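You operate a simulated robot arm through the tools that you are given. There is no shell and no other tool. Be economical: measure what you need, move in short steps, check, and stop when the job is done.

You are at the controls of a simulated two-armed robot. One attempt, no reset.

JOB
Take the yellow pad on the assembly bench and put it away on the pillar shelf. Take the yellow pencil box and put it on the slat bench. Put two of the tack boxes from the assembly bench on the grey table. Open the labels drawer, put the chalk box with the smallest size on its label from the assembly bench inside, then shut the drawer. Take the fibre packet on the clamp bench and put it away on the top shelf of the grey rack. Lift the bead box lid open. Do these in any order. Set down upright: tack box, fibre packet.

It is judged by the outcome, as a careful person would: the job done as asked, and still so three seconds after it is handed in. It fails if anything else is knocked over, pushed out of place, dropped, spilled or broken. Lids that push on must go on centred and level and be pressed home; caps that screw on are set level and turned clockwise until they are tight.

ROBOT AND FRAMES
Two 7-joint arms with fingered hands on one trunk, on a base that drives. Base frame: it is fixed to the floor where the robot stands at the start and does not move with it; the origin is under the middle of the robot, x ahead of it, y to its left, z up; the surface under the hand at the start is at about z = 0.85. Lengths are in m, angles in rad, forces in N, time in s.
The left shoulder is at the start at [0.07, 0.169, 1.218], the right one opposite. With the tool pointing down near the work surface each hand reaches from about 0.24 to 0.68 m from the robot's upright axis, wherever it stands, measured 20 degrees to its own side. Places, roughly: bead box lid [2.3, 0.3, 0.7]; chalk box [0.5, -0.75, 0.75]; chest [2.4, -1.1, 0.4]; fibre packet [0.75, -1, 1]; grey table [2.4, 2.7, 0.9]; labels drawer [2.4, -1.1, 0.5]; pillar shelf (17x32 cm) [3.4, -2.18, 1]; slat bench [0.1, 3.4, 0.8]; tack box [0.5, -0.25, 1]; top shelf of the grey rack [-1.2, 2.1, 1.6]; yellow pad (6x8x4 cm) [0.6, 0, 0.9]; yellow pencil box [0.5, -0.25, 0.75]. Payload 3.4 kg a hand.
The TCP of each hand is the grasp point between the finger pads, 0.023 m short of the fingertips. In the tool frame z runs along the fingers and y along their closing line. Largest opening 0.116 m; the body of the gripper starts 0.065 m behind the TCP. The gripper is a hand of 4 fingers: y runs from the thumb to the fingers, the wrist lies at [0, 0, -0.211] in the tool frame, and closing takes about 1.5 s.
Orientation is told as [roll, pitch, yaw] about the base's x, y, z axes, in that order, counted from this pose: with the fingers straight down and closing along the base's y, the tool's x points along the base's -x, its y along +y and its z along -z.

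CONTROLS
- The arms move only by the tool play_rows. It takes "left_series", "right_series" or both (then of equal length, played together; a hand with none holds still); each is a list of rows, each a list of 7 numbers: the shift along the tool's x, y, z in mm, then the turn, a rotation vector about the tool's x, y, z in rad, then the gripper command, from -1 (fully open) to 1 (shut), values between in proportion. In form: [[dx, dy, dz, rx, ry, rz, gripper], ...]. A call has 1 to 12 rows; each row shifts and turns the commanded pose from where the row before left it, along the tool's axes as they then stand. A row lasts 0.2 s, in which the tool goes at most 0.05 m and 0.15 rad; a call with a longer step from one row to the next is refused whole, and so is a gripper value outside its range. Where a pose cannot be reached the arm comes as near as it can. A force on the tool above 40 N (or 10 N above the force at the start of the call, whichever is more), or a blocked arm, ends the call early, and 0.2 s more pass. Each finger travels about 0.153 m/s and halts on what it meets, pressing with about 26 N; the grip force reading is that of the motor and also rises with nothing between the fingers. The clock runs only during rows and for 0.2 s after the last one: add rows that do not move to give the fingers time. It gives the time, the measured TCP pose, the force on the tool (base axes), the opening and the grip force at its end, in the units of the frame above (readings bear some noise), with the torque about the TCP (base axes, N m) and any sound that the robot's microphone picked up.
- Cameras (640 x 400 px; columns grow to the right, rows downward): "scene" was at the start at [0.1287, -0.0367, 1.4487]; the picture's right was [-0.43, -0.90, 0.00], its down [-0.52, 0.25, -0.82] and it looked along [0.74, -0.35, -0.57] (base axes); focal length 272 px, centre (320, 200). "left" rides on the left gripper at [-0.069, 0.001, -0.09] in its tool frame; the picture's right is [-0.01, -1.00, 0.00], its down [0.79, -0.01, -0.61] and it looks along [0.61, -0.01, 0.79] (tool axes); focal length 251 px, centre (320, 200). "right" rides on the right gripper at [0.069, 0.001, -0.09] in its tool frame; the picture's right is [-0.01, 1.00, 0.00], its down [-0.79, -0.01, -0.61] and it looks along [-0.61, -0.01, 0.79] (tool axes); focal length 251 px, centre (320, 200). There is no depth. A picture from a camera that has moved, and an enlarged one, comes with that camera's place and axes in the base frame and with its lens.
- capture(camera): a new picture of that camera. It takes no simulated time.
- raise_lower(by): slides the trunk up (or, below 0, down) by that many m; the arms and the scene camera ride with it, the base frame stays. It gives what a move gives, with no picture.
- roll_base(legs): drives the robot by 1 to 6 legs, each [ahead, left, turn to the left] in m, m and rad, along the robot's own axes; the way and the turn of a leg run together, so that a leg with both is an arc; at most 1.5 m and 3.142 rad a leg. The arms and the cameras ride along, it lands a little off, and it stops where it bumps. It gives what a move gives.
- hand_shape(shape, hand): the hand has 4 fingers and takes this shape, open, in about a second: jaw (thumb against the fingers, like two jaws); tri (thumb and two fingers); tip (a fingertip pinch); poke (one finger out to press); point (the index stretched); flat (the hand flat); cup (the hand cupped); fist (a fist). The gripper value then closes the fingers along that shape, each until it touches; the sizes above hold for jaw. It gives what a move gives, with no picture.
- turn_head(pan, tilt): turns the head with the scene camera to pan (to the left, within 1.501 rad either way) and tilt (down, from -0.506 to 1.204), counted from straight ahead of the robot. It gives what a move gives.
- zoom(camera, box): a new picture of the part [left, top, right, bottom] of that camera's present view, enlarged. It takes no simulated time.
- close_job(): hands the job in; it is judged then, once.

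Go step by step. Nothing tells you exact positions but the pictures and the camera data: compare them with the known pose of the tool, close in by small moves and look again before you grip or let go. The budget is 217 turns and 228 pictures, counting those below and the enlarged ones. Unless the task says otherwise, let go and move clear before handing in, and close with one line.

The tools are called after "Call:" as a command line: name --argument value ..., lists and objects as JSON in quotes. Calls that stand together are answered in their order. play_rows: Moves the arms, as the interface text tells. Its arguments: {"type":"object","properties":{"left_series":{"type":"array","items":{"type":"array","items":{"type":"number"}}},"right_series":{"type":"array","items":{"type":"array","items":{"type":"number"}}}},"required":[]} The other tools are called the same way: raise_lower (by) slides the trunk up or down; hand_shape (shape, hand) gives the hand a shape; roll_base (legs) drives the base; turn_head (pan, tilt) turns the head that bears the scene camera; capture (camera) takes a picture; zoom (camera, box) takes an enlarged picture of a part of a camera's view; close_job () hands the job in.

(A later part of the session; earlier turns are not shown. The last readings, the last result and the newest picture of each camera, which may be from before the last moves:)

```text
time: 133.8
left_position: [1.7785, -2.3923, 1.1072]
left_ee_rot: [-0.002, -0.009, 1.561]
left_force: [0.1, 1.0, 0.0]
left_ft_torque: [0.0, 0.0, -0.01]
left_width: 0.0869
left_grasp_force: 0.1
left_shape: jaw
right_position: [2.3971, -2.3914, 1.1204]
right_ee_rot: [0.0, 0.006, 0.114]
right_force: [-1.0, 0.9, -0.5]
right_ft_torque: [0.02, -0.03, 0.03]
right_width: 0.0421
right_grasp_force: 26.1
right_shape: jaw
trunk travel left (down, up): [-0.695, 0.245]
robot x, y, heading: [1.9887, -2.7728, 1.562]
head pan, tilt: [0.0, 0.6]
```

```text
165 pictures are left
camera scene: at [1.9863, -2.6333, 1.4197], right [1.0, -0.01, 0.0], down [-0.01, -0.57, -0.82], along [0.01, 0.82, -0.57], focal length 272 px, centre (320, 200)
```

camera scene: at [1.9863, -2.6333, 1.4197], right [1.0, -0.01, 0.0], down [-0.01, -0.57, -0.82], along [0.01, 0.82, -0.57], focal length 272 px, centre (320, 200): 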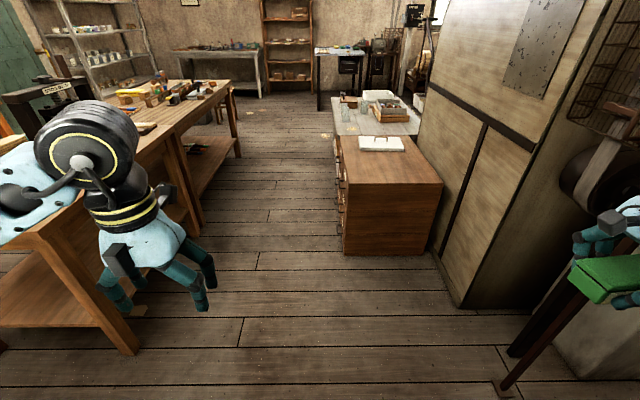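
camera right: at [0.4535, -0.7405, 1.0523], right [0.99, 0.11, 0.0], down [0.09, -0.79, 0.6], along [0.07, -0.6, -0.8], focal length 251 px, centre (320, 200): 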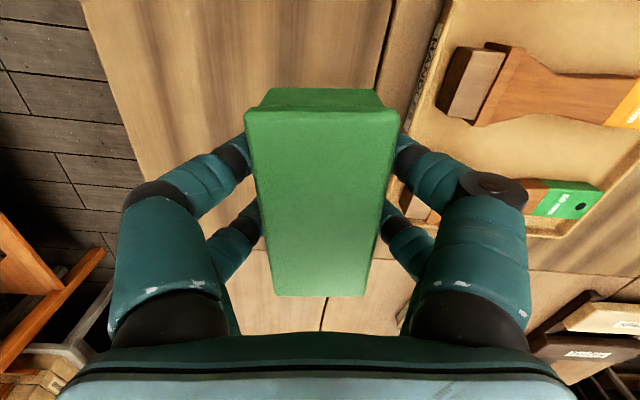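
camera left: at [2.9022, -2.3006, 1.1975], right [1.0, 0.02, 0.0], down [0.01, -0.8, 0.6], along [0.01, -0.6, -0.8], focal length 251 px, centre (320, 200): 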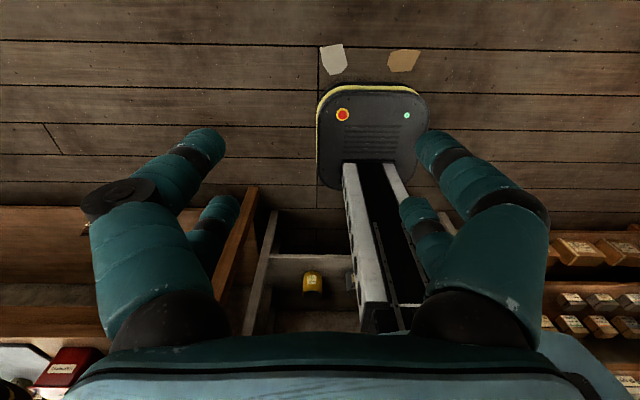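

The chest's right side is at y≈−1.26, front x≈2.15, top z≈0.58. Raise a little, drive round and face the labels drawer.

Call:
raise_lower --by 0.15

Call:
roll_base --legs '[[0.85, 0.42, 0], [0, 0, -1.56], [-0.12, 0.8, 0]]'

Call:
turn_head --pan 0.05 --tilt 0.9

Call:
capture --camera "scene"

```text
time: 135.5
left_position: [1.7795, -2.3912, 1.2577]
left_ee_rot: [-0.004, -0.009, 1.563]
left_force: [0.7, 0.0, 0.9]
left_ft_torque: [-0.01, 0.0, -0.01]
left_width: 0.0869
left_grasp_force: 0.1
left_shape: jaw
right_position: [2.3985, -2.3896, 1.2713]
right_ee_rot: [0.0, 0.005, 0.115]
right_force: [0.2, -0.9, -1.6]
right_ft_torque: [0.0, 0.02, -0.01]
right_width: 0.0422
right_grasp_force: 25.7
right_shape: jaw
trunk travel left (down, up): [-0.845, 0.095]
robot x, y, heading: [1.9844, -2.7743, 1.559]
head pan, tilt: [0.0, 0.6]
```

```text
time: 148.3
left_position: [1.8299, -0.9021, 1.2581]
left_ee_rot: [-0.002, -0.009, 0.001]
left_force: [0.7, 0.8, 0.1]
left_ft_torque: [0.02, 0.01, -0.01]
left_width: 0.0869
left_grasp_force: 0.0
left_shape: jaw
right_position: [1.8373, -1.5215, 1.2696]
right_ee_rot: [0.0, 0.007, -1.446]
right_force: [-0.1, 0.4, -1.3]
right_ft_torque: [-0.01, 0.01, 0.0]
right_width: 0.042
right_grasp_force: 26.2
right_shape: jaw
trunk travel left (down, up): [-0.845, 0.095]
robot x, y, heading: [1.45, -1.1117, -0.007]
head pan, tilt: [0.0, 0.6]
```

```text
time: 149.1
left_position: [1.8296, -0.9013, 1.2574]
left_ee_rot: [-0.003, -0.009, 0.002]
left_force: [0.0, -0.8, 0.0]
left_ft_torque: [-0.02, 0.01, -0.02]
left_width: 0.0869
left_grasp_force: 0.0
left_shape: jaw
right_position: [1.8373, -1.5207, 1.2702]
right_ee_rot: [0.0, 0.005, -1.445]
right_force: [0.1, 0.0, -1.9]
right_ft_torque: [0.05, 0.03, 0.02]
right_width: 0.0421
right_grasp_force: 25.8
right_shape: jaw
trunk travel left (down, up): [-0.845, 0.095]
robot x, y, heading: [1.4478, -1.1103, 0.0]
head pan, tilt: [0.051, 0.901]
```

```text
164 pictures are left
camera scene: at [1.5741, -1.1063, 1.545], right [0.05, -1.0, 0.0], down [-0.78, -0.04, -0.62], along [0.62, 0.03, -0.78], focal length 272 px, centre (320, 200)
```

scene: 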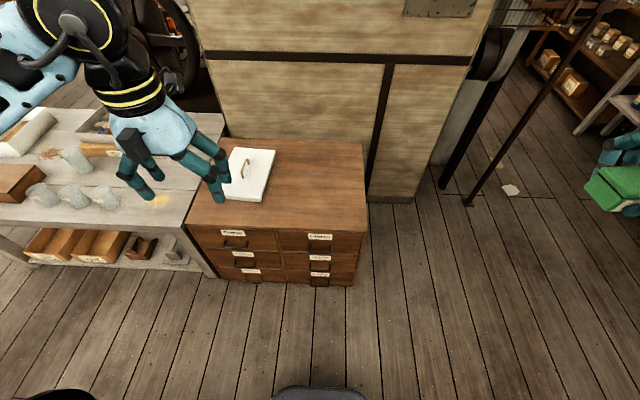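

Now lower the trunk by 0.4 m and look at the drawer front.

Call:
raise_lower --by -0.4

Call:
turn_head --pan 0.0 --tilt 0.7

Call:
capture --camera "scene"

Call:
zoom --camera "scene" --box '[230, 140, 390, 240]'

```text
time: 152.9
left_position: [1.8283, -0.902, 0.8571]
left_ee_rot: [-0.002, -0.009, 0.001]
left_force: [-0.8, 0.0, 0.9]
left_ft_torque: [-0.02, 0.02, 0.01]
left_width: 0.0865
left_grasp_force: 0.1
left_shape: jaw
right_position: [1.8376, -1.5195, 0.8705]
right_ee_rot: [-0.002, 0.008, -1.446]
right_force: [0.3, 0.8, -1.2]
right_ft_torque: [-0.01, -0.02, 0.01]
right_width: 0.0419
right_grasp_force: 26.0
right_shape: jaw
trunk travel left (down, up): [-0.445, 0.495]
robot x, y, heading: [1.4485, -1.1079, 0.0]
head pan, tilt: [0.051, 0.901]
```

```text
time: 153.6
left_position: [1.8287, -0.9017, 0.8576]
left_ee_rot: [-0.002, -0.009, 0.003]
left_force: [0.2, 0.1, -0.1]
left_ft_torque: [-0.03, 0.01, 0.0]
left_width: 0.0868
left_grasp_force: 0.1
left_shape: jaw
right_position: [1.837, -1.5202, 0.8687]
right_ee_rot: [0.0, 0.007, -1.446]
right_force: [0.1, 0.4, -1.8]
right_ft_torque: [0.02, 0.0, 0.0]
right_width: 0.0418
right_grasp_force: 25.8
right_shape: jaw
trunk travel left (down, up): [-0.445, 0.495]
robot x, y, heading: [1.4506, -1.1071, -0.002]
head pan, tilt: [0.0, 0.7]
```

```text
163 pictures are left
camera scene: at [1.5835, -1.1104, 1.161], right [0.0, -1.0, 0.0], down [-0.64, 0.0, -0.76], along [0.76, 0.0, -0.64], focal length 272 px, centre (320, 200)
```

scene: 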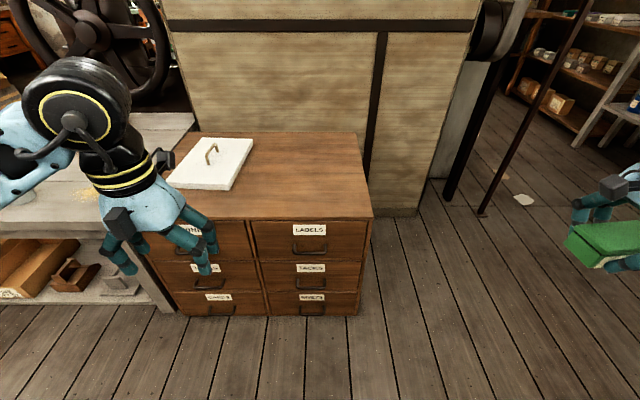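

```text
4.00 times, centred on (310, 190) of scene
camera zoom: at [1.5835, -1.1104, 1.161], right [0.0, -1.0, 0.0], down [-0.64, 0.0, -0.76], along [0.76, 0.0, -0.64], focal length 1089 px, centre (360, 240)
```

zoom: 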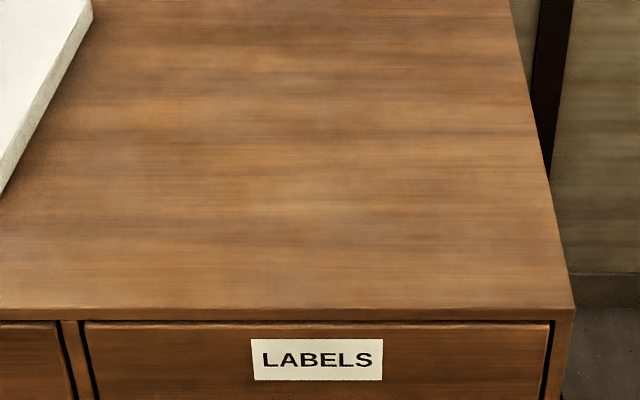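

Call:
zoom --camera "scene" --box '[250, 212, 370, 287]'

```text
5.33 times, centred on (310, 250) of scene
camera zoom: at [1.5835, -1.1104, 1.161], right [0.0, -1.0, 0.0], down [-0.64, 0.0, -0.76], along [0.76, 0.0, -0.64], focal length 1452 px, centre (373, -64)
```

zoom: 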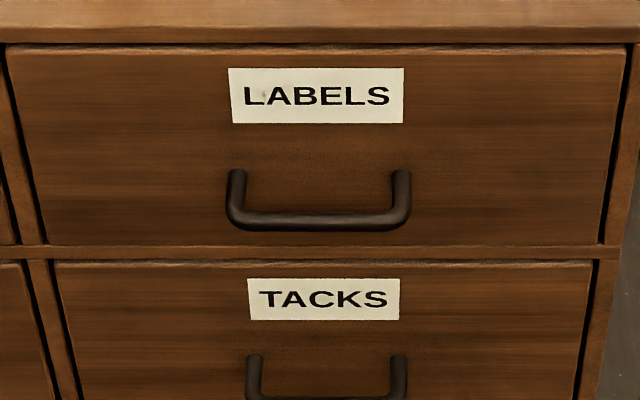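

Handle bar: centre about (2.125, −1.08, 0.50), ~10 cm wide, 3.6 cm off the face. I turn the left hand to point forward with thumb and fingers above/below the bar.

Call:
play_rows --left_series '[[-35, -30, 35, 0, 0, 0, -0.5], [-35, -30, 35, 0, 0, 0, -0.5], [-30, -30, 30, 0, 0, 0, -0.5], [0, 0, 0, 0, -0.145, 0, -0.5], [0, 0, 0, 0, -0.145, 0, -0.5], [0, 0, 0, 0, -0.145, 0, -0.5], [0, 0, 0, 0, -0.145, 0, -0.5], [0, 0, 0, 0, -0.145, 0, -0.5], [0, 0, 0, 0, -0.145, 0, -0.5], [0, 0, 0, 0, -0.145, 0, -0.5], [0, 0, 0, 0, -0.145, 0, -0.5], [0, 0, 0, 0, -0.145, 0, -0.5]]'

Call:
capture --camera "scene"

```text
refused: row 1 steps farther than a row can; nothing moved
```

```text
160 pictures are left
camera scene: at [1.5835, -1.1104, 1.161], right [0.0, -1.0, 0.0], down [-0.64, 0.0, -0.76], along [0.76, 0.0, -0.64], focal length 272 px, centre (320, 200)
```

scene: 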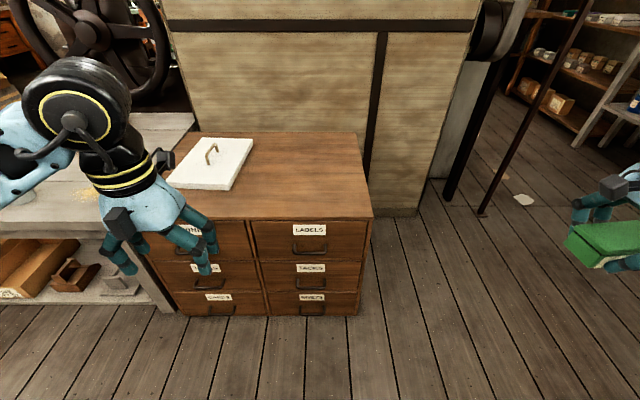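

The step was a hair too long; I repeat with smaller shifts.

Call:
play_rows --left_series '[[-25, -25, 25, 0, 0, 0, -0.5], [-25, -25, 25, 0, 0, 0, -0.5], [-25, -25, 25, 0, 0, 0, -0.5], [-20, -20, 25, 0, 0, 0, -0.5], [0, 0, 0, 0, -0.145, 0, -0.5], [0, 0, 0, 0, -0.145, 0, -0.5], [0, 0, 0, 0, -0.145, 0, -0.5], [0, 0, 0, 0, -0.145, 0, -0.5], [0, 0, 0, 0, -0.145, 0, -0.5], [0, 0, 0, 0, -0.145, 0, -0.5], [0, 0, 0, 0, -0.145, 0, -0.5], [0, 0, 0, 0, -0.145, 0, -0.5]]'

Call:
play_rows --left_series '[[0, 0, 0, 0, -0.145, 0, -0.5], [0, 0, 0, 0, -0.145, 0, -0.5], [0, 0, 0, 0, -0.12, 0, -0.5], [0, 0, 0, 0, 0, -0.145, -0.5], [0, 0, 0, 0, 0, -0.145, -0.5], [0, 0, 0, 0, 0, -0.145, -0.5], [0, 0, 0, 0, 0, -0.145, -0.5], [0, 0, 0, 0, 0, -0.145, -0.5], [0, 0, 0, 0, 0, -0.145, -0.5], [0, 0, 0, 0, 0, -0.145, -0.5], [0, 0, 0, 0, 0, -0.145, -0.5], [0, 0, 0, 0, 0, -0.145, -0.5]]'

Call:
capture --camera "scene"

```text
time: 156.2
left_position: [1.9235, -0.9985, 0.7586]
left_ee_rot: [0.001, -1.169, 0.001]
left_force: [-0.1, -0.6, -0.9]
left_ft_torque: [0.03, -0.01, 0.02]
left_width: 0.0869
left_grasp_force: 0.1
left_shape: jaw
right_position: [1.8369, -1.5218, 0.8693]
right_ee_rot: [0.001, 0.008, -1.444]
right_force: [0.1, 0.2, -2.2]
right_ft_torque: [0.03, -0.05, 0.02]
right_width: 0.0419
right_grasp_force: 26.0
right_shape: jaw
trunk travel left (down, up): [-0.445, 0.495]
robot x, y, heading: [1.4477, -1.1168, 0.002]
head pan, tilt: [0.0, 0.7]
```

```text
time: 158.8
left_position: [1.9148, -1.0271, 0.7758]
left_ee_rot: [-1.578, -0.262, 1.574]
left_force: [-0.3, -0.2, 0.2]
left_ft_torque: [0.0, 0.0, -0.02]
left_width: 0.0866
left_grasp_force: 0.1
left_shape: jaw
left hand out of reach, approached as far as the arm can: row 2, 3
right_position: [1.8373, -1.5196, 0.8702]
right_ee_rot: [-0.001, 0.007, -1.446]
right_force: [-0.4, -0.1, -0.7]
right_ft_torque: [0.02, -0.02, -0.04]
right_width: 0.0419
right_grasp_force: 25.7
right_shape: jaw
trunk travel left (down, up): [-0.445, 0.495]
robot x, y, heading: [1.4496, -1.1095, -0.004]
head pan, tilt: [0.0, 0.7]
```

```text
159 pictures are left
camera scene: at [1.5836, -1.1105, 1.1611], right [0.0, -1.0, 0.0], down [-0.64, 0.0, -0.76], along [0.76, 0.0, -0.64], focal length 272 px, centre (320, 200)
```

scene: 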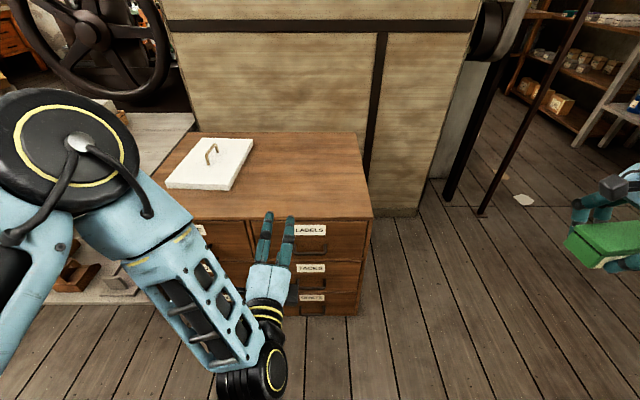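

Hand points forward. Finish the roll and come down in front of the handle at a safe stand-off.

Call:
play_rows --left_series '[[0, 0, 0, 0, 0, -0.13, -0.5], [0, 0, 0, 0, 0, -0.132, -0.5], [7.5, 39, 14, 0, 0, 0, -0.5], [7.5, 39, 14, 0, 0, 0, -0.5], [7.5, 39, 14, 0, 0, 0, -0.5], [7.5, 39, 14, 0, 0, 0, -0.5], [7.5, 39, 14, 0, 0, 0, -0.5], [7.5, 39, 14, 0, 0, 0, -0.5], [7.5, 39, 14, 0, 0, 0, -0.5], [0, 0, 0, 0, 0, 0, -0.5]]'

Call:
capture --camera "left"

Call:
capture --camera "scene"

```text
time: 161.0
left_position: [1.9702, -1.1807, 0.6453]
left_ee_rot: [-1.57, 0.0, 1.578]
left_force: [-0.4, 0.4, -0.5]
left_ft_torque: [0.02, 0.01, 0.0]
left_width: 0.0868
left_grasp_force: 0.0
left_shape: jaw
left hand out of reach, approached as far as the arm can: row 3, 4, 5, 6, 7, 8, 9
right_position: [1.8374, -1.5193, 0.8707]
right_ee_rot: [0.0, 0.007, -1.444]
right_force: [-0.8, -0.5, -0.7]
right_ft_torque: [0.01, -0.01, 0.01]
right_width: 0.0421
right_grasp_force: 25.6
right_shape: jaw
trunk travel left (down, up): [-0.445, 0.495]
robot x, y, heading: [1.4486, -1.1144, 0.003]
head pan, tilt: [0.0, 0.7]
```

```text
158 pictures are left
camera left: at [1.8804, -1.1125, 0.6442], right [0.0, 0.01, 1.0], down [-0.6, -0.8, 0.01], along [0.8, -0.6, 0.0], focal length 251 px, centre (320, 200)
```

left: 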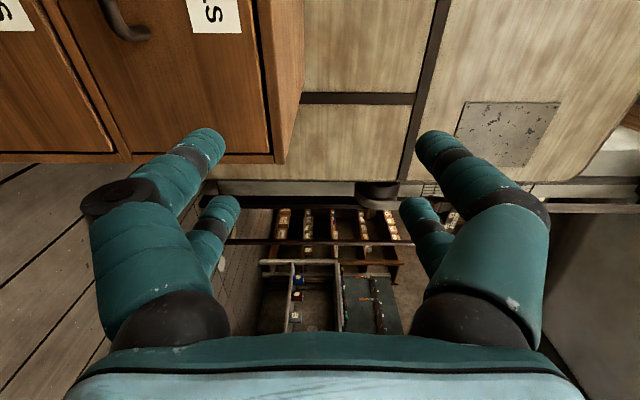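

```text
157 pictures are left
camera scene: at [1.5835, -1.1105, 1.1611], right [0.0, -1.0, 0.0], down [-0.64, 0.0, -0.76], along [0.76, 0.0, -0.64], focal length 272 px, centre (320, 200)
```

scene: 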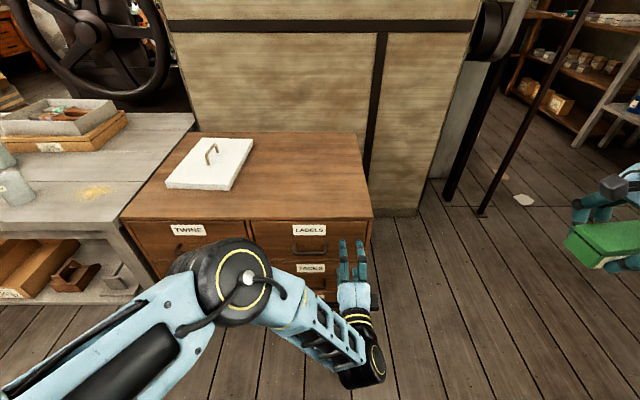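

The arm is limited in that posture; lowering the trunk another 0.15 m carries the hand to handle height.

Call:
raise_lower --by -0.15

Call:
play_rows --left_series '[[0, 0, 0, 0, 0, 0, -0.5]]'

Call:
capture --camera "scene"

Call:
capture --camera "left"

```text
time: 162.8
left_position: [1.9699, -1.1787, 0.4944]
left_ee_rot: [-1.57, -0.002, 1.581]
left_force: [-0.3, 0.3, -0.1]
left_ft_torque: [-0.01, -0.02, -0.02]
left_width: 0.0869
left_grasp_force: 0.2
left_shape: jaw
right_position: [1.8379, -1.5196, 0.7203]
right_ee_rot: [0.001, 0.006, -1.445]
right_force: [-0.4, 0.2, -2.1]
right_ft_torque: [-0.01, 0.04, 0.01]
right_width: 0.042
right_grasp_force: 26.3
right_shape: jaw
trunk travel left (down, up): [-0.295, 0.645]
robot x, y, heading: [1.4516, -1.1138, -0.003]
head pan, tilt: [0.0, 0.7]
```

```text
time: 163.2
left_position: [1.9714, -1.1801, 0.4954]
left_ee_rot: [-1.571, -0.002, 1.58]
left_force: [0.8, 0.6, -0.1]
left_ft_torque: [0.0, -0.01, 0.03]
left_width: 0.0868
left_grasp_force: 0.0
left_shape: jaw
right_position: [1.8374, -1.5194, 0.7191]
right_ee_rot: [0.0, 0.007, -1.445]
right_force: [0.1, -0.6, -0.8]
right_ft_torque: [0.02, -0.03, -0.01]
right_width: 0.0422
right_grasp_force: 26.0
right_shape: jaw
trunk travel left (down, up): [-0.295, 0.645]
robot x, y, heading: [1.4534, -1.1073, -0.0]
head pan, tilt: [0.0, 0.7]
```

```text
156 pictures are left
camera scene: at [1.5835, -1.1105, 1.0111], right [0.0, -1.0, 0.0], down [-0.64, 0.0, -0.76], along [0.76, 0.0, -0.64], focal length 272 px, centre (320, 200)
```

scene: 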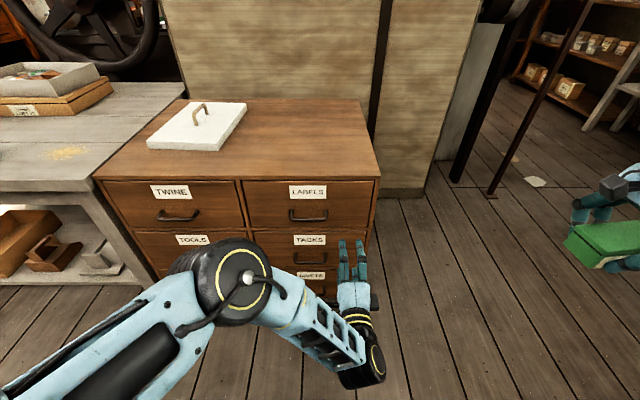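

```text
155 pictures are left
camera left: at [1.8804, -1.1122, 0.4943], right [0.0, 0.01, 1.0], down [-0.6, -0.8, 0.01], along [0.8, -0.6, 0.0], focal length 251 px, centre (320, 200)
```

left: 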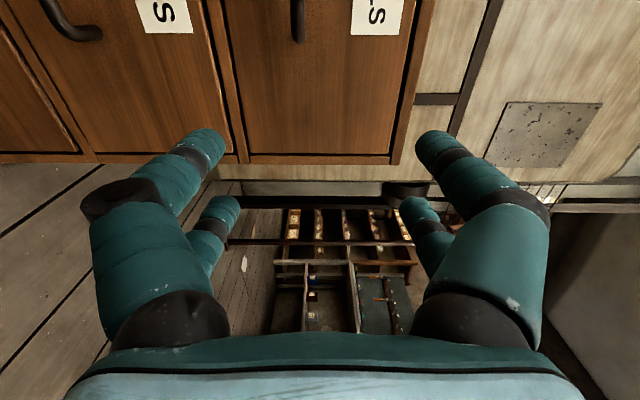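

Handle refined to about (2.145, −1.08, 0.475). Move to just in front of it.

Call:
play_rows --left_series '[[-25, 5, 0, 0, 0, 0, -0.5], [-25, 5, 0, 0, 0, 0, -0.5], [-25, 5, 10, 0, 0, 0, -0.5], [-25, 5, 20, 0, 0, 0, -0.5], [0, 0, 30, 0, 0, 0, -0.5], [0, 0, 30, 0, 0, 0, -0.5], [0, 0, 0, 0, 0, 0, -0.5]]'

Call:
capture --camera "scene"

Call:
capture --camera "left"

```text
time: 164.8
left_position: [2.0379, -1.1311, 0.5446]
left_ee_rot: [-1.566, -0.001, 1.586]
left_force: [-0.9, 1.0, 0.2]
left_ft_torque: [-0.01, 0.01, -0.03]
left_width: 0.0868
left_grasp_force: 0.1
left_shape: jaw
left hand out of reach, approached as far as the arm can: row 1, 2, 3, 4, 5, 6
right_position: [1.8369, -1.5197, 0.7201]
right_ee_rot: [0.0, 0.006, -1.445]
right_force: [0.0, 0.1, -1.7]
right_ft_torque: [0.0, 0.01, 0.0]
right_width: 0.0422
right_grasp_force: 26.0
right_shape: jaw
trunk travel left (down, up): [-0.295, 0.645]
robot x, y, heading: [1.4505, -1.1128, -0.005]
head pan, tilt: [0.0, 0.7]
```

```text
154 pictures are left
camera scene: at [1.5835, -1.1105, 1.0111], right [0.0, -1.0, 0.0], down [-0.64, 0.0, -0.76], along [0.76, 0.0, -0.64], focal length 272 px, centre (320, 200)
```

scene: 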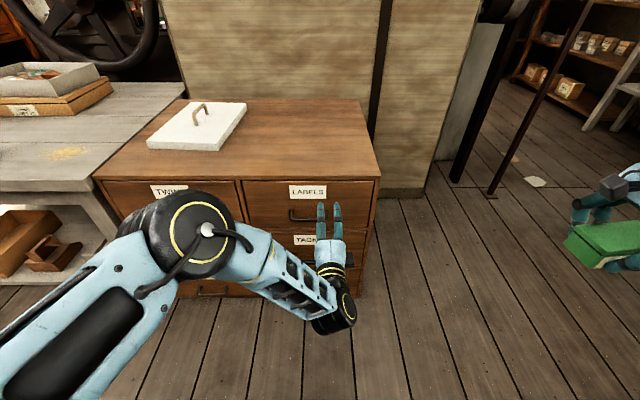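

```text
153 pictures are left
camera left: at [1.9475, -1.065, 0.5431], right [0.0, 0.01, 1.0], down [-0.6, -0.8, 0.01], along [0.8, -0.6, 0.0], focal length 251 px, centre (320, 200)
```

left: 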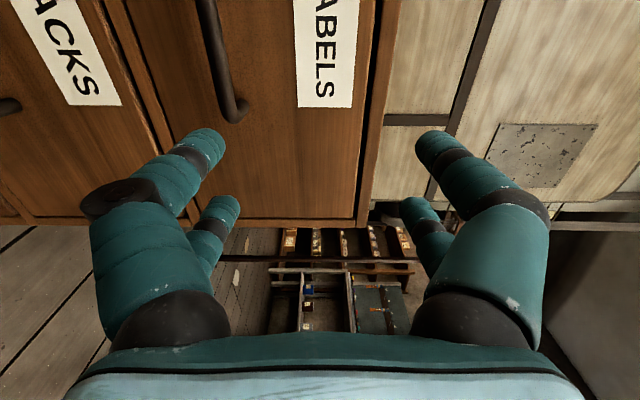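

Still at the arm's limit; lower the trunk further for an easier arm posture, then correct the hand height.

Call:
raise_lower --by -0.17

Call:
play_rows --left_series '[[-20, -25, 0, 0, 0, 0, -0.5], [-20, -25, 0, 0, 0, 0, -0.5], [-10, -25, 0, 0, 0, 0, -0.5], [0, -20, 0, 0, 0, 0, -0.5], [0, 0, 0, 0, 0, 0, -0.5]]'

Call:
capture --camera "scene"

Call:
capture --camera "left"

```text
time: 166.7
left_position: [2.0374, -1.1323, 0.3739]
left_ee_rot: [-1.567, -0.001, 1.583]
left_force: [-0.1, 0.7, 1.0]
left_ft_torque: [0.0, 0.01, 0.03]
left_width: 0.0868
left_grasp_force: 0.1
left_shape: jaw
right_position: [1.8367, -1.5206, 0.5508]
right_ee_rot: [0.0, 0.007, -1.446]
right_force: [-0.4, 0.5, -2.0]
right_ft_torque: [0.02, 0.0, -0.01]
right_width: 0.042
right_grasp_force: 25.5
right_shape: jaw
trunk travel left (down, up): [-0.125, 0.815]
robot x, y, heading: [1.4463, -1.1105, -0.001]
head pan, tilt: [0.0, 0.7]
```

```text
time: 167.9
left_position: [2.0388, -1.0828, 0.4688]
left_ee_rot: [-1.565, -0.002, 1.585]
left_force: [0.7, -0.3, 0.5]
left_ft_torque: [0.02, -0.01, 0.03]
left_width: 0.0869
left_grasp_force: 0.1
left_shape: jaw
right_position: [1.8368, -1.5198, 0.5499]
right_ee_rot: [-0.001, 0.007, -1.446]
right_force: [0.2, 0.8, -0.9]
right_ft_torque: [0.02, -0.01, -0.01]
right_width: 0.0418
right_grasp_force: 26.2
right_shape: jaw
trunk travel left (down, up): [-0.125, 0.815]
robot x, y, heading: [1.4499, -1.11, 0.003]
head pan, tilt: [0.0, 0.7]
```

```text
152 pictures are left
camera scene: at [1.5835, -1.1104, 0.8411], right [0.0, -1.0, 0.0], down [-0.64, 0.0, -0.76], along [0.76, 0.0, -0.64], focal length 272 px, centre (320, 200)
```

scene: 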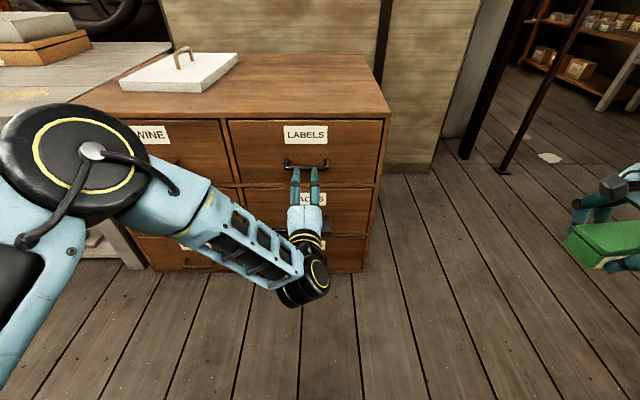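

```text
151 pictures are left
camera left: at [1.9479, -1.0153, 0.4678], right [0.0, 0.01, 1.0], down [-0.6, -0.8, 0.01], along [0.8, -0.6, 0.0], focal length 251 px, centre (320, 200)
```

left: 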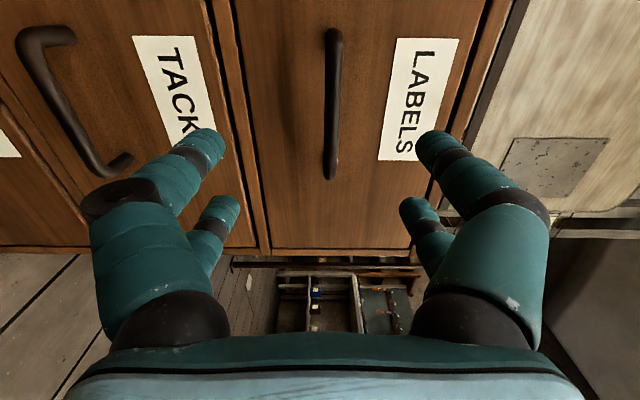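

The bar lies midway between thumb and fingers. Advance ~9 cm so the tips pass the bar, and check.

Call:
play_rows --left_series '[[0, -8, 20, 0, 0, 0, -0.5], [0, 0, 25, 0, 0, 0, -0.5], [0, 0, 20, 0, 0, 0, -0.5], [0, 0, 15, 0, 0, 0, -0.5], [0, 0, 10, 0, 0, 0, -0.5], [0, 0, 0, 0, 0, 0, -0.5]]'

Call:
capture --camera "left"

Call:
zoom --camera "scene" --box '[240, 110, 380, 230]'

```text
time: 169.3
left_position: [2.1285, -1.0809, 0.4762]
left_ee_rot: [-1.566, -0.002, 1.584]
left_force: [0.0, -0.7, 0.0]
left_ft_torque: [0.03, 0.02, 0.0]
left_width: 0.0867
left_grasp_force: 0.0
left_shape: jaw
right_position: [1.838, -1.5188, 0.5493]
right_ee_rot: [0.0, 0.008, -1.446]
right_force: [0.3, -1.1, -2.3]
right_ft_torque: [-0.04, 0.0, -0.02]
right_width: 0.0419
right_grasp_force: 26.3
right_shape: jaw
trunk travel left (down, up): [-0.125, 0.815]
robot x, y, heading: [1.4494, -1.1138, -0.005]
head pan, tilt: [0.0, 0.7]
```

```text
150 pictures are left
camera left: at [2.0375, -1.0139, 0.4753], right [0.0, 0.01, 1.0], down [-0.6, -0.8, 0.01], along [0.8, -0.6, 0.0], focal length 251 px, centre (320, 200)
```

left: 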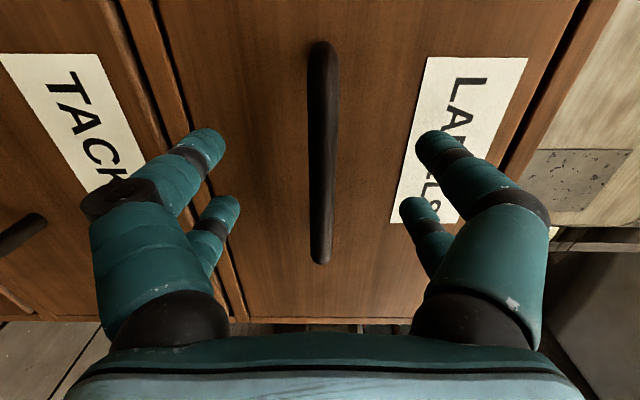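

```text
3.33 times, centred on (310, 170) of scene
camera zoom: at [1.5835, -1.1104, 0.8411], right [0.0, -1.0, 0.0], down [-0.64, 0.0, -0.76], along [0.76, 0.0, -0.64], focal length 907 px, centre (353, 300)
```

zoom: 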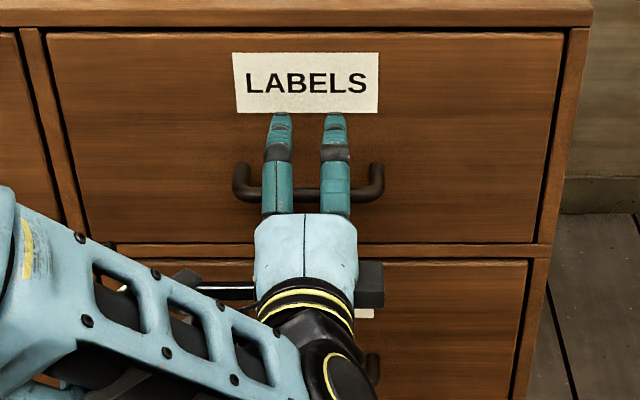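

Advance 10 mm more and close on the bar.

Call:
play_rows --left_series '[[0, 0, 5, 0, 0, 0, -0.5], [0, 0, 5, 0, 0, 0, -0.5], [0, 0, 0, 0, 0, 0, 0], [0, 0, 0, 0, 0, 0, 0.4], [0, 0, 0, 0, 0, 0, 0.8], [0, 0, 0, 0, 0, 0, 1], [0, 0, 0, 0, 0, 0, 1], [0, 0, 0, 0, 0, 0, 1], [0, 0, 0, 0, 0, 0, 1]]'

Call:
capture --camera "left"

```text
time: 171.3
left_position: [2.1367, -1.0792, 0.4755]
left_ee_rot: [-1.567, -0.002, 1.586]
left_force: [-0.6, 0.5, 1.3]
left_ft_torque: [0.0, 0.0, -0.02]
left_width: 0.0
left_grasp_force: 26.0
left_shape: jaw
right_position: [1.8377, -1.5188, 0.5491]
right_ee_rot: [0.001, 0.008, -1.444]
right_force: [0.7, 0.1, -1.4]
right_ft_torque: [0.04, 0.0, 0.0]
right_width: 0.0421
right_grasp_force: 26.5
right_shape: jaw
trunk travel left (down, up): [-0.125, 0.815]
robot x, y, heading: [1.4469, -1.1103, -0.002]
head pan, tilt: [0.0, 0.7]
```

```text
148 pictures are left
camera left: at [2.0466, -1.0134, 0.4749], right [0.0, 0.01, 1.0], down [-0.6, -0.8, 0.01], along [0.8, -0.6, 0.0], focal length 251 px, centre (320, 200)
```

left: 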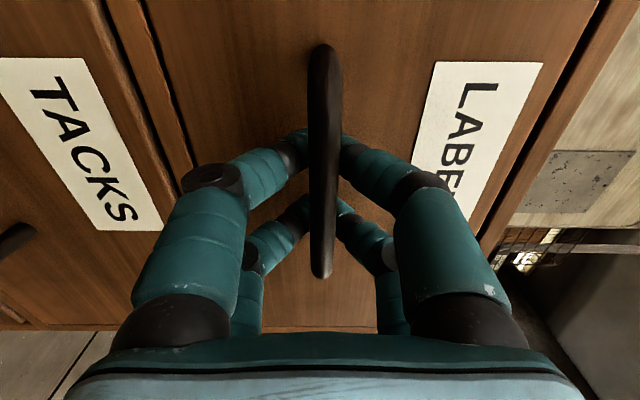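

Fingers closed with the bar apparently hooked inside them. Test by pulling back slowly.

Call:
play_rows --left_series '[[0, 0, -10, 0, 0, 0, 1], [0, 0, -10, 0, 0, 0, 1], [0, 0, -10, 0, 0, 0, 1], [0, 0, -10, 0, 0, 0, 1], [0, 0, 0, 0, 0, 0, 1]]'

Call:
capture --camera "left"

Call:
capture --camera "scene"

```text
time: 172.5
left_position: [2.0959, -1.0822, 0.4753]
left_ee_rot: [-1.564, -0.003, 1.586]
left_force: [-0.2, 0.4, 0.7]
left_ft_torque: [-0.01, -0.02, -0.01]
left_width: 0.0
left_grasp_force: 25.7
left_shape: jaw
right_position: [1.8371, -1.5202, 0.5497]
right_ee_rot: [-0.001, 0.006, -1.446]
right_force: [-0.7, -0.3, -1.4]
right_ft_torque: [-0.01, 0.03, -0.02]
right_width: 0.042
right_grasp_force: 26.0
right_shape: jaw
trunk travel left (down, up): [-0.125, 0.815]
robot x, y, heading: [1.4486, -1.1099, 0.002]
head pan, tilt: [0.0, 0.7]
```

```text
147 pictures are left
camera left: at [2.0062, -1.0148, 0.4755], right [0.0, 0.01, 1.0], down [-0.6, -0.8, 0.01], along [0.8, -0.6, 0.0], focal length 251 px, centre (320, 200)
```

left: 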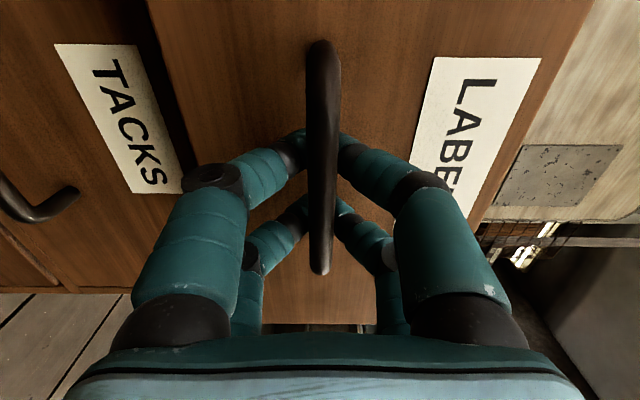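

```text
146 pictures are left
camera scene: at [1.5834, -1.1104, 0.8411], right [0.0, -1.0, 0.0], down [-0.64, 0.0, -0.76], along [0.76, 0.0, -0.64], focal length 272 px, centre (320, 200)
```

scene: 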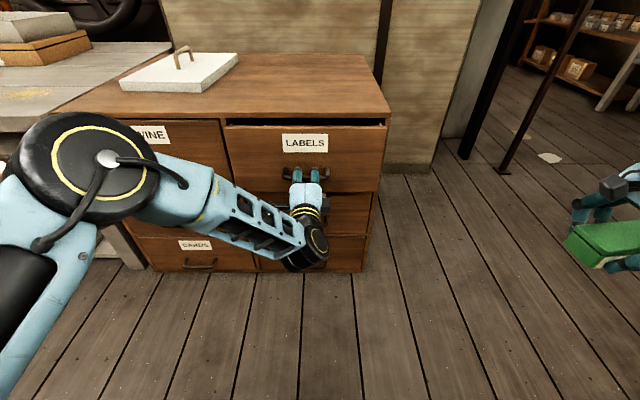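

The drawer is opening. Keep pulling.

Call:
play_rows --left_series '[[0, 0, -15, 0, 0, 0, 1], [0, 0, -15, 0, 0, 0, 1], [0, 0, -15, 0, 0, 0, 1], [0, 0, -15, 0, 0, 0, 1], [0, 0, -15, 0, 0, 0, 1], [0, 0, -15, 0, 0, 0, 1], [0, 0, -15, 0, 0, 0, 1], [0, 0, -15, 0, 0, 0, 1], [0, 0, 0, 0, 0, 0, 1]]'

Call:
capture --camera "scene"

```text
time: 174.5
left_position: [1.9779, -1.0842, 0.4762]
left_ee_rot: [-1.566, -0.002, 1.584]
left_force: [0.2, -0.4, -0.5]
left_ft_torque: [0.01, -0.01, 0.0]
left_width: 0.0001
left_grasp_force: 26.2
left_shape: jaw
right_position: [1.8383, -1.5197, 0.5491]
right_ee_rot: [0.0, 0.007, -1.444]
right_force: [0.7, 0.1, 0.0]
right_ft_torque: [0.03, 0.05, -0.01]
right_width: 0.0419
right_grasp_force: 26.3
right_shape: jaw
trunk travel left (down, up): [-0.125, 0.815]
robot x, y, heading: [1.4514, -1.1151, -0.001]
head pan, tilt: [0.0, 0.7]
```

```text
145 pictures are left
camera scene: at [1.5835, -1.1104, 0.8411], right [0.0, -1.0, 0.0], down [-0.64, 0.0, -0.76], along [0.76, 0.0, -0.64], focal length 272 px, centre (320, 200)
```

scene: 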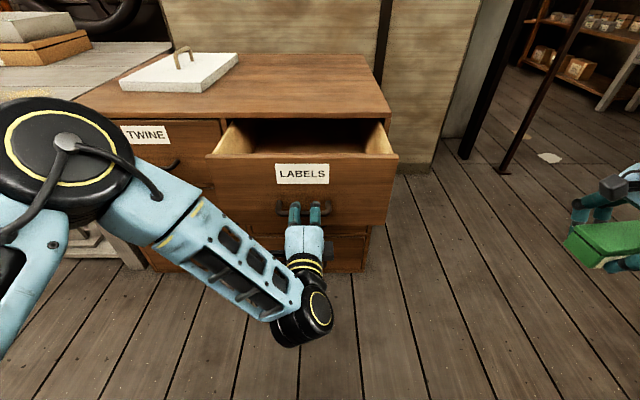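

Open 16 cm; pull another ~8 cm.

Call:
play_rows --left_series '[[0, 0, -12, 0, 0, 0, 1], [0, 0, -12, 0, 0, 0, 1], [0, 0, -12, 0, 0, 0, 1], [0, 0, -12, 0, 0, 0, 1], [0, 0, -12, 0, 0, 0, 1], [0, 0, -12, 0, 0, 0, 1], [0, 0, -8, 0, 0, 0, 1], [0, 0, 0, 0, 0, 0, 1]]'

Call:
capture --camera "scene"

```text
time: 176.3
left_position: [1.8978, -1.0852, 0.4761]
left_ee_rot: [-1.566, -0.003, 1.586]
left_force: [0.7, -0.1, -0.8]
left_ft_torque: [0.02, 0.02, 0.02]
left_width: 0.0001
left_grasp_force: 25.7
left_shape: jaw
right_position: [1.8383, -1.5187, 0.5501]
right_ee_rot: [0.0, 0.009, -1.444]
right_force: [-0.3, -0.2, -1.3]
right_ft_torque: [0.0, 0.0, 0.02]
right_width: 0.0421
right_grasp_force: 26.2
right_shape: jaw
trunk travel left (down, up): [-0.125, 0.815]
robot x, y, heading: [1.4459, -1.1122, -0.0]
head pan, tilt: [0.0, 0.7]
```

```text
144 pictures are left
camera scene: at [1.5835, -1.1104, 0.8411], right [0.0, -1.0, 0.0], down [-0.64, 0.0, -0.76], along [0.76, 0.0, -0.64], focal length 272 px, centre (320, 200)
```

scene: 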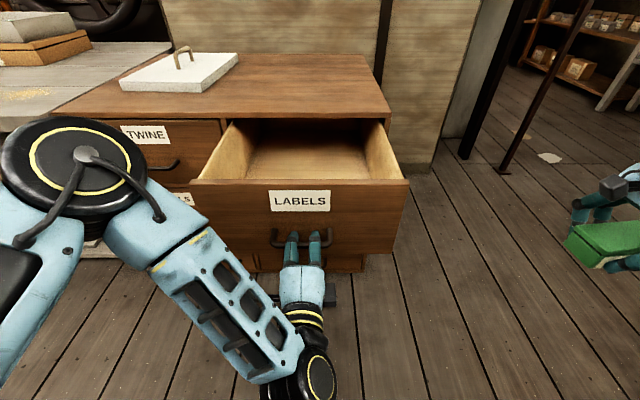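

Drawer is open 24 cm. Keep the left hand hooked and carry the chalk box up and over the drawer with the right hand.

Call:
play_rows --right_series '[[0, 0, -40, 0, 0, 0, 1], [0, 0, -40, 0, 0, 0, 1], [0, 0, -40, 0, 0, 0, 1], [0, 0, -30, 0, 0, 0, 1], [33, 23.5, 0, 0, 0, 0, 1], [33, 23.5, 0, 0, 0, 0, 1], [33, 23.5, 0, 0, 0, 0, 1], [33, 23.5, 0, 0, 0, 0, 1], [33, 23.5, 0, 0, 0, 0, 1], [33, 23.5, 0, 0, 0, 0, 1], [0, 0, 0, 0, 0, 0, 1]]'

Call:
capture --camera "scene"

Call:
capture --camera "right"

```text
time: 178.7
left_position: [1.8972, -1.0848, 0.4767]
left_ee_rot: [-1.567, -0.001, 1.585]
left_force: [0.0, 0.1, -0.4]
left_ft_torque: [-0.01, -0.03, 0.01]
left_width: 0.0002
left_grasp_force: 25.8
left_shape: jaw
right_position: [1.9561, -1.5049, 0.7013]
right_ee_rot: [0.001, 0.009, -1.44]
right_force: [0.1, 0.1, -1.3]
right_ft_torque: [0.02, 0.01, 0.02]
right_width: 0.0422
right_grasp_force: 25.6
right_shape: jaw
right hand out of reach, approached as far as the arm can: row 5, 6, 7, 8, 9, 10
trunk travel left (down, up): [-0.125, 0.815]
robot x, y, heading: [1.4482, -1.1111, -0.003]
head pan, tilt: [0.0, 0.7]
```

```text
143 pictures are left
camera scene: at [1.5836, -1.1104, 0.8411], right [0.0, -1.0, 0.0], down [-0.64, 0.0, -0.76], along [0.76, 0.0, -0.64], focal length 272 px, centre (320, 200)
```

scene: 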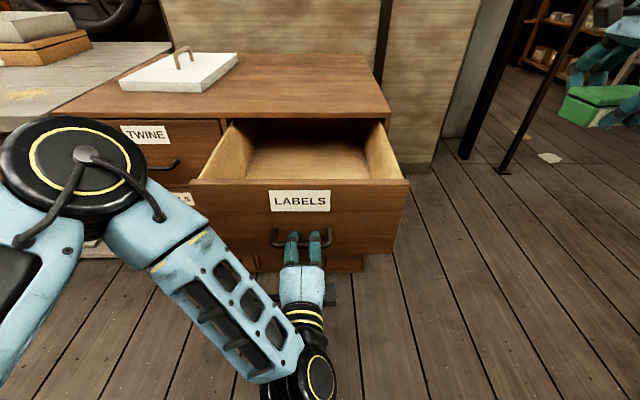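

```text
142 pictures are left
camera right: at [1.9484, -1.4376, 0.7932], right [0.99, 0.12, 0.0], down [0.1, -0.79, 0.6], along [0.07, -0.6, -0.8], focal length 251 px, centre (320, 200)
```

right: 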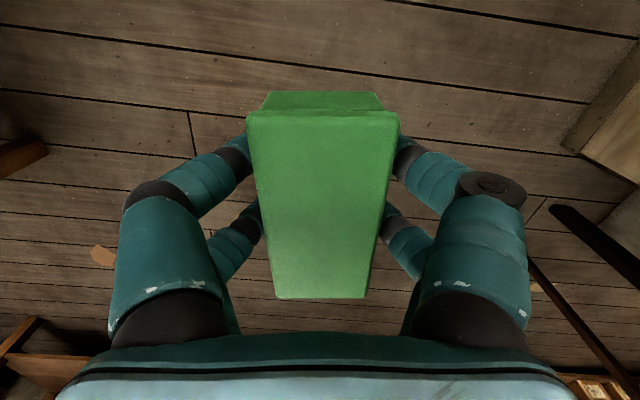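

The yaw limits that arm; I rotate the hand back to neutral (box then lies along x, which fits the drawer).

Call:
play_rows --right_series '[[0, 0, 0, 0, 0, -0.145, 1], [0, 0, 0, 0, 0, -0.145, 1], [0, 0, 0, 0, 0, -0.145, 1], [0, 0, 0, 0, 0, -0.145, 1], [0, 0, 0, 0, 0, -0.145, 1], [0, 0, 0, 0, 0, -0.145, 1], [0, 0, 0, 0, 0, -0.145, 1], [0, 0, 0, 0, 0, -0.145, 1], [0, 0, 0, 0, 0, -0.145, 1], [0, 0, 0, 0, 0, -0.135, 1], [0, 0, 0, 0, 0, 0, 1]]'

```text
time: 181.1
left_position: [1.8975, -1.0844, 0.4783]
left_ee_rot: [-1.565, -0.001, 1.584]
left_force: [-0.1, -0.9, 0.5]
left_ft_torque: [0.07, 0.0, -0.02]
left_width: 0.0002
left_grasp_force: 25.7
left_shape: jaw
right_position: [1.956, -1.5032, 0.7014]
right_ee_rot: [0.006, -0.001, -0.003]
right_force: [0.7, 0.0, -1.6]
right_ft_torque: [0.02, 0.04, 0.02]
right_width: 0.0419
right_grasp_force: 25.8
right_shape: jaw
trunk travel left (down, up): [-0.125, 0.815]
robot x, y, heading: [1.4486, -1.1117, -0.003]
head pan, tilt: [0.0, 0.7]
```

Call:
play_rows --right_series '[[-11.4, 40, 0, 0, 0, 0, 1], [-11.4, 40, 0, 0, 0, 0, 1], [-11.4, 40, 0, 0, 0, 0, 1], [-11.4, 40, 0, 0, 0, 0, 1], [-11.4, 40, 0, 0, 0, 0, 1], [-11.4, 40, 0, 0, 0, 0, 1], [-11.4, 40, 0, 0, 0, 0, 1], [-11.4, 40, 0, 0, 0, 0, 1], [-11.4, 40, 0, 0, 0, 0, 1], [-11.4, 40, 0, 0, 0, 0, 1], [0, 0, 0, 0, 0, 0, 1]]'

Call:
capture --camera "scene"

Call:
capture --camera "right"

```text
time: 183.5
left_position: [1.8962, -1.0849, 0.4772]
left_ee_rot: [-1.565, -0.001, 1.586]
left_force: [0.2, 0.1, 0.6]
left_ft_torque: [0.01, 0.02, -0.04]
left_width: 0.0
left_grasp_force: 25.8
left_shape: jaw
right_position: [1.9139, -1.2653, 0.6499]
right_ee_rot: [0.006, -0.001, -0.006]
right_force: [0.0, -0.3, -0.9]
right_ft_torque: [0.01, 0.02, 0.04]
right_width: 0.0416
right_grasp_force: 26.4
right_shape: jaw
right hand out of reach, approached as far as the arm can: row 2, 3, 4, 5, 6, 7, 8, 9, 10
trunk travel left (down, up): [-0.125, 0.815]
robot x, y, heading: [1.4469, -1.1079, 0.004]
head pan, tilt: [0.0, 0.7]
```

```text
141 pictures are left
camera scene: at [1.5835, -1.1103, 0.8411], right [0.0, -1.0, 0.0], down [-0.64, 0.0, -0.76], along [0.76, 0.0, -0.64], focal length 272 px, centre (320, 200)
```

scene: 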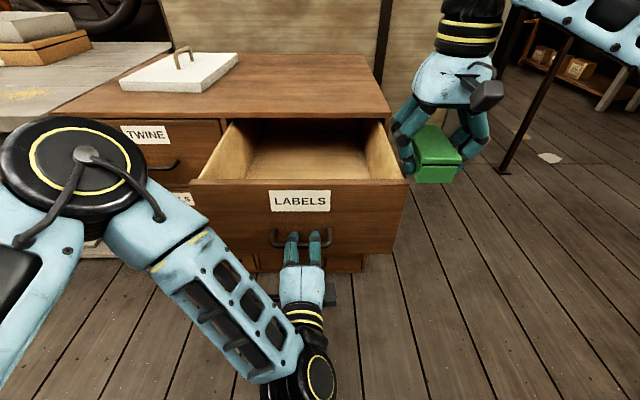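

```text
140 pictures are left
camera right: at [1.8463, -1.264, 0.7402], right [0.01, 1.0, 0.01], down [0.8, -0.01, 0.61], along [0.61, 0.0, -0.8], focal length 251 px, centre (320, 200)
```

right: 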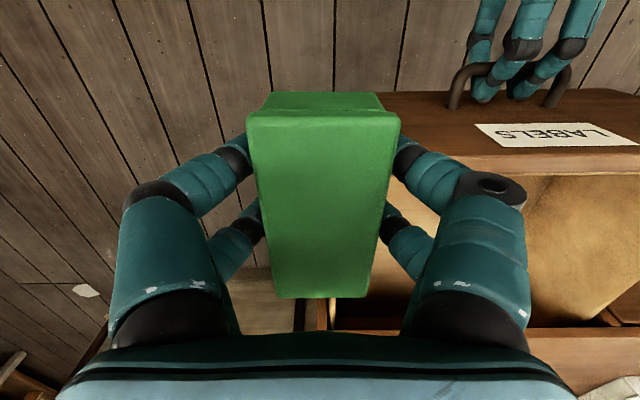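

The trunk is too low for the right arm there. I release the left hand from the handle, move it aside, and raise the trunk.

Call:
play_rows --left_series '[[0, 0, 0, 0, 0, 0, 0.3], [0, 0, 0, 0, 0, 0, -0.3], [0, 0, 0, 0, 0, 0, -0.5], [0, 0, 0, 0, 0, 0, -0.5], [0, 0, -15, 0, 0, 0, -0.5], [0, 0, -20, 0, 0, 0, -0.5], [0, 0, -20, 0, 0, 0, -0.5], [0, 0, 0, 0, 0, 0, -0.5]]' --right_series '[[0, -10, 0, 0, 0, 0, 1], [0, -20, 0, 0, 0, 0, 1], [0, -20, 0, 0, 0, 0, 1], [0, -20, 0, 0, 0, 0, 1], [0, -20, 0, 0, 0, 0, 1], [0, 0, 0, 0, 0, 0, 1], [0, 0, 0, 0, 0, 0, 1], [0, 0, 0, 0, 0, 0, 1]]'

Call:
capture --camera "scene"

```text
time: 185.3
left_position: [1.8422, -1.0857, 0.4779]
left_ee_rot: [-1.565, -0.004, 1.584]
left_force: [-0.4, 0.4, -0.7]
left_ft_torque: [0.0, -0.02, -0.02]
left_width: 0.0864
left_grasp_force: 0.0
left_shape: jaw
right_position: [1.9137, -1.3545, 0.6489]
right_ee_rot: [0.007, 0.0, -0.006]
right_force: [0.9, 0.2, -0.6]
right_ft_torque: [0.01, 0.01, 0.04]
right_width: 0.0417
right_grasp_force: 25.9
right_shape: jaw
trunk travel left (down, up): [-0.125, 0.815]
robot x, y, heading: [1.4488, -1.1122, -0.003]
head pan, tilt: [0.0, 0.7]
```

```text
139 pictures are left
camera scene: at [1.5835, -1.1104, 0.8411], right [0.0, -1.0, 0.0], down [-0.64, 0.0, -0.76], along [0.76, 0.0, -0.64], focal length 272 px, centre (320, 200)
```

scene: 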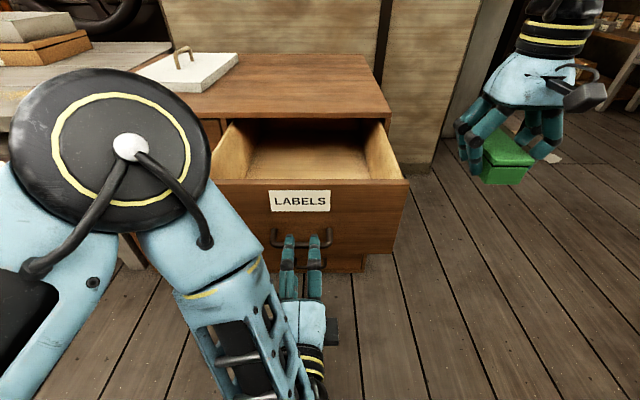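

Hand is clear of the bar. Raise the trunk 0.37 m.

Call:
raise_lower --by 0.37

Call:
play_rows --left_series '[[-40, 0, 0, 0, 0, 0, -0.5], [-40, 0, 0, 0, 0, 0, -0.5], [-40, 0, 0, 0, 0, 0, -0.5], [-40, 0, 0, 0, 0, 0, -0.5], [-40, 0, 0, 0, 0, 0, -0.5], [-40, 0, 0, 0, 0, 0, -0.5], [0, 0, 0, 0, 0, 0, -0.5], [0, 0, 0, 0, 0, 0, -0.5]]' --right_series '[[0, 0, 40, 0, 0, 0, 1], [-30, 30, 20, 0, 0, 0, 1], [-30, 35, 10, 0, 0, 0, 1], [-30, 35, 0, 0, 0, 0, 1], [-30, 35, 0, 0, 0, 0, 1], [-25, 40, 0, 0, 0, 0, 1], [-10, 40, 0, 0, 0, 0, 1], [0, 40, 0, 0, 0, 0, 1]]'

Call:
capture --camera "scene"

Call:
capture --camera "right"

```text
time: 188.9
left_position: [1.8427, -1.0848, 0.8481]
left_ee_rot: [-1.563, -0.003, 1.586]
left_force: [0.2, 0.3, -0.8]
left_ft_torque: [0.01, -0.03, 0.0]
left_width: 0.0868
left_grasp_force: 0.0
left_shape: jaw
right_position: [1.9133, -1.3541, 1.0174]
right_ee_rot: [0.006, -0.001, -0.006]
right_force: [-0.6, -0.7, -1.7]
right_ft_torque: [0.01, 0.01, -0.01]
right_width: 0.0418
right_grasp_force: 25.4
right_shape: jaw
trunk travel left (down, up): [-0.495, 0.445]
robot x, y, heading: [1.451, -1.1127, 0.004]
head pan, tilt: [0.0, 0.7]
```

```text
time: 190.7
left_position: [1.8555, -1.0061, 0.8399]
left_ee_rot: [-1.568, -0.003, 1.587]
left_force: [0.2, 0.5, -0.1]
left_ft_torque: [0.01, 0.0, -0.01]
left_width: 0.0865
left_grasp_force: 0.1
left_shape: jaw
left hand out of reach, approached as far as the arm can: row 2, 3, 4, 5, 6
right_position: [1.9324, -1.2368, 0.9181]
right_ee_rot: [0.007, -0.003, -0.004]
right_force: [-0.1, 0.5, -1.7]
right_ft_torque: [0.03, 0.01, -0.02]
right_width: 0.0415
right_grasp_force: 26.0
right_shape: jaw
right hand out of reach, approached as far as the arm can: row 4, 5, 6, 7, 8
trunk travel left (down, up): [-0.495, 0.445]
robot x, y, heading: [1.4502, -1.1103, -0.004]
head pan, tilt: [0.0, 0.7]
```

```text
138 pictures are left
camera scene: at [1.5834, -1.1101, 1.2111], right [0.0, -1.0, 0.0], down [-0.64, 0.0, -0.76], along [0.76, 0.0, -0.64], focal length 272 px, centre (320, 200)
```

scene: 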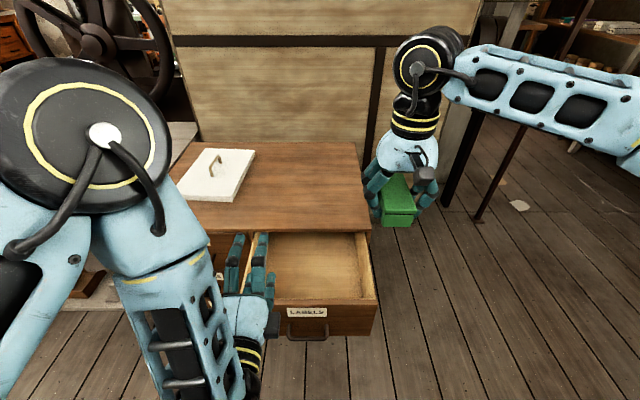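

```text
137 pictures are left
camera right: at [1.8646, -1.2365, 1.0085], right [0.01, 1.0, 0.01], down [0.79, -0.02, 0.61], along [0.61, 0.0, -0.79], focal length 251 px, centre (320, 200)
```

right: 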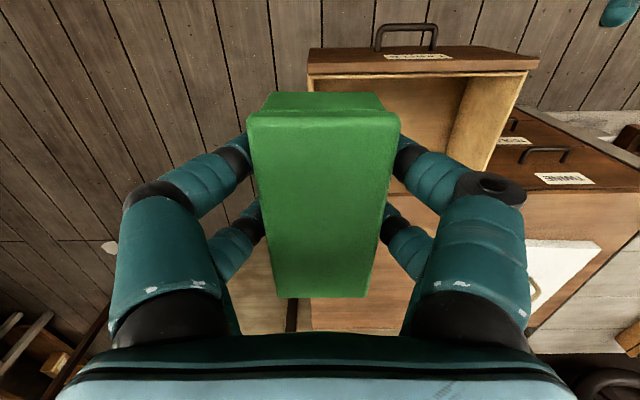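

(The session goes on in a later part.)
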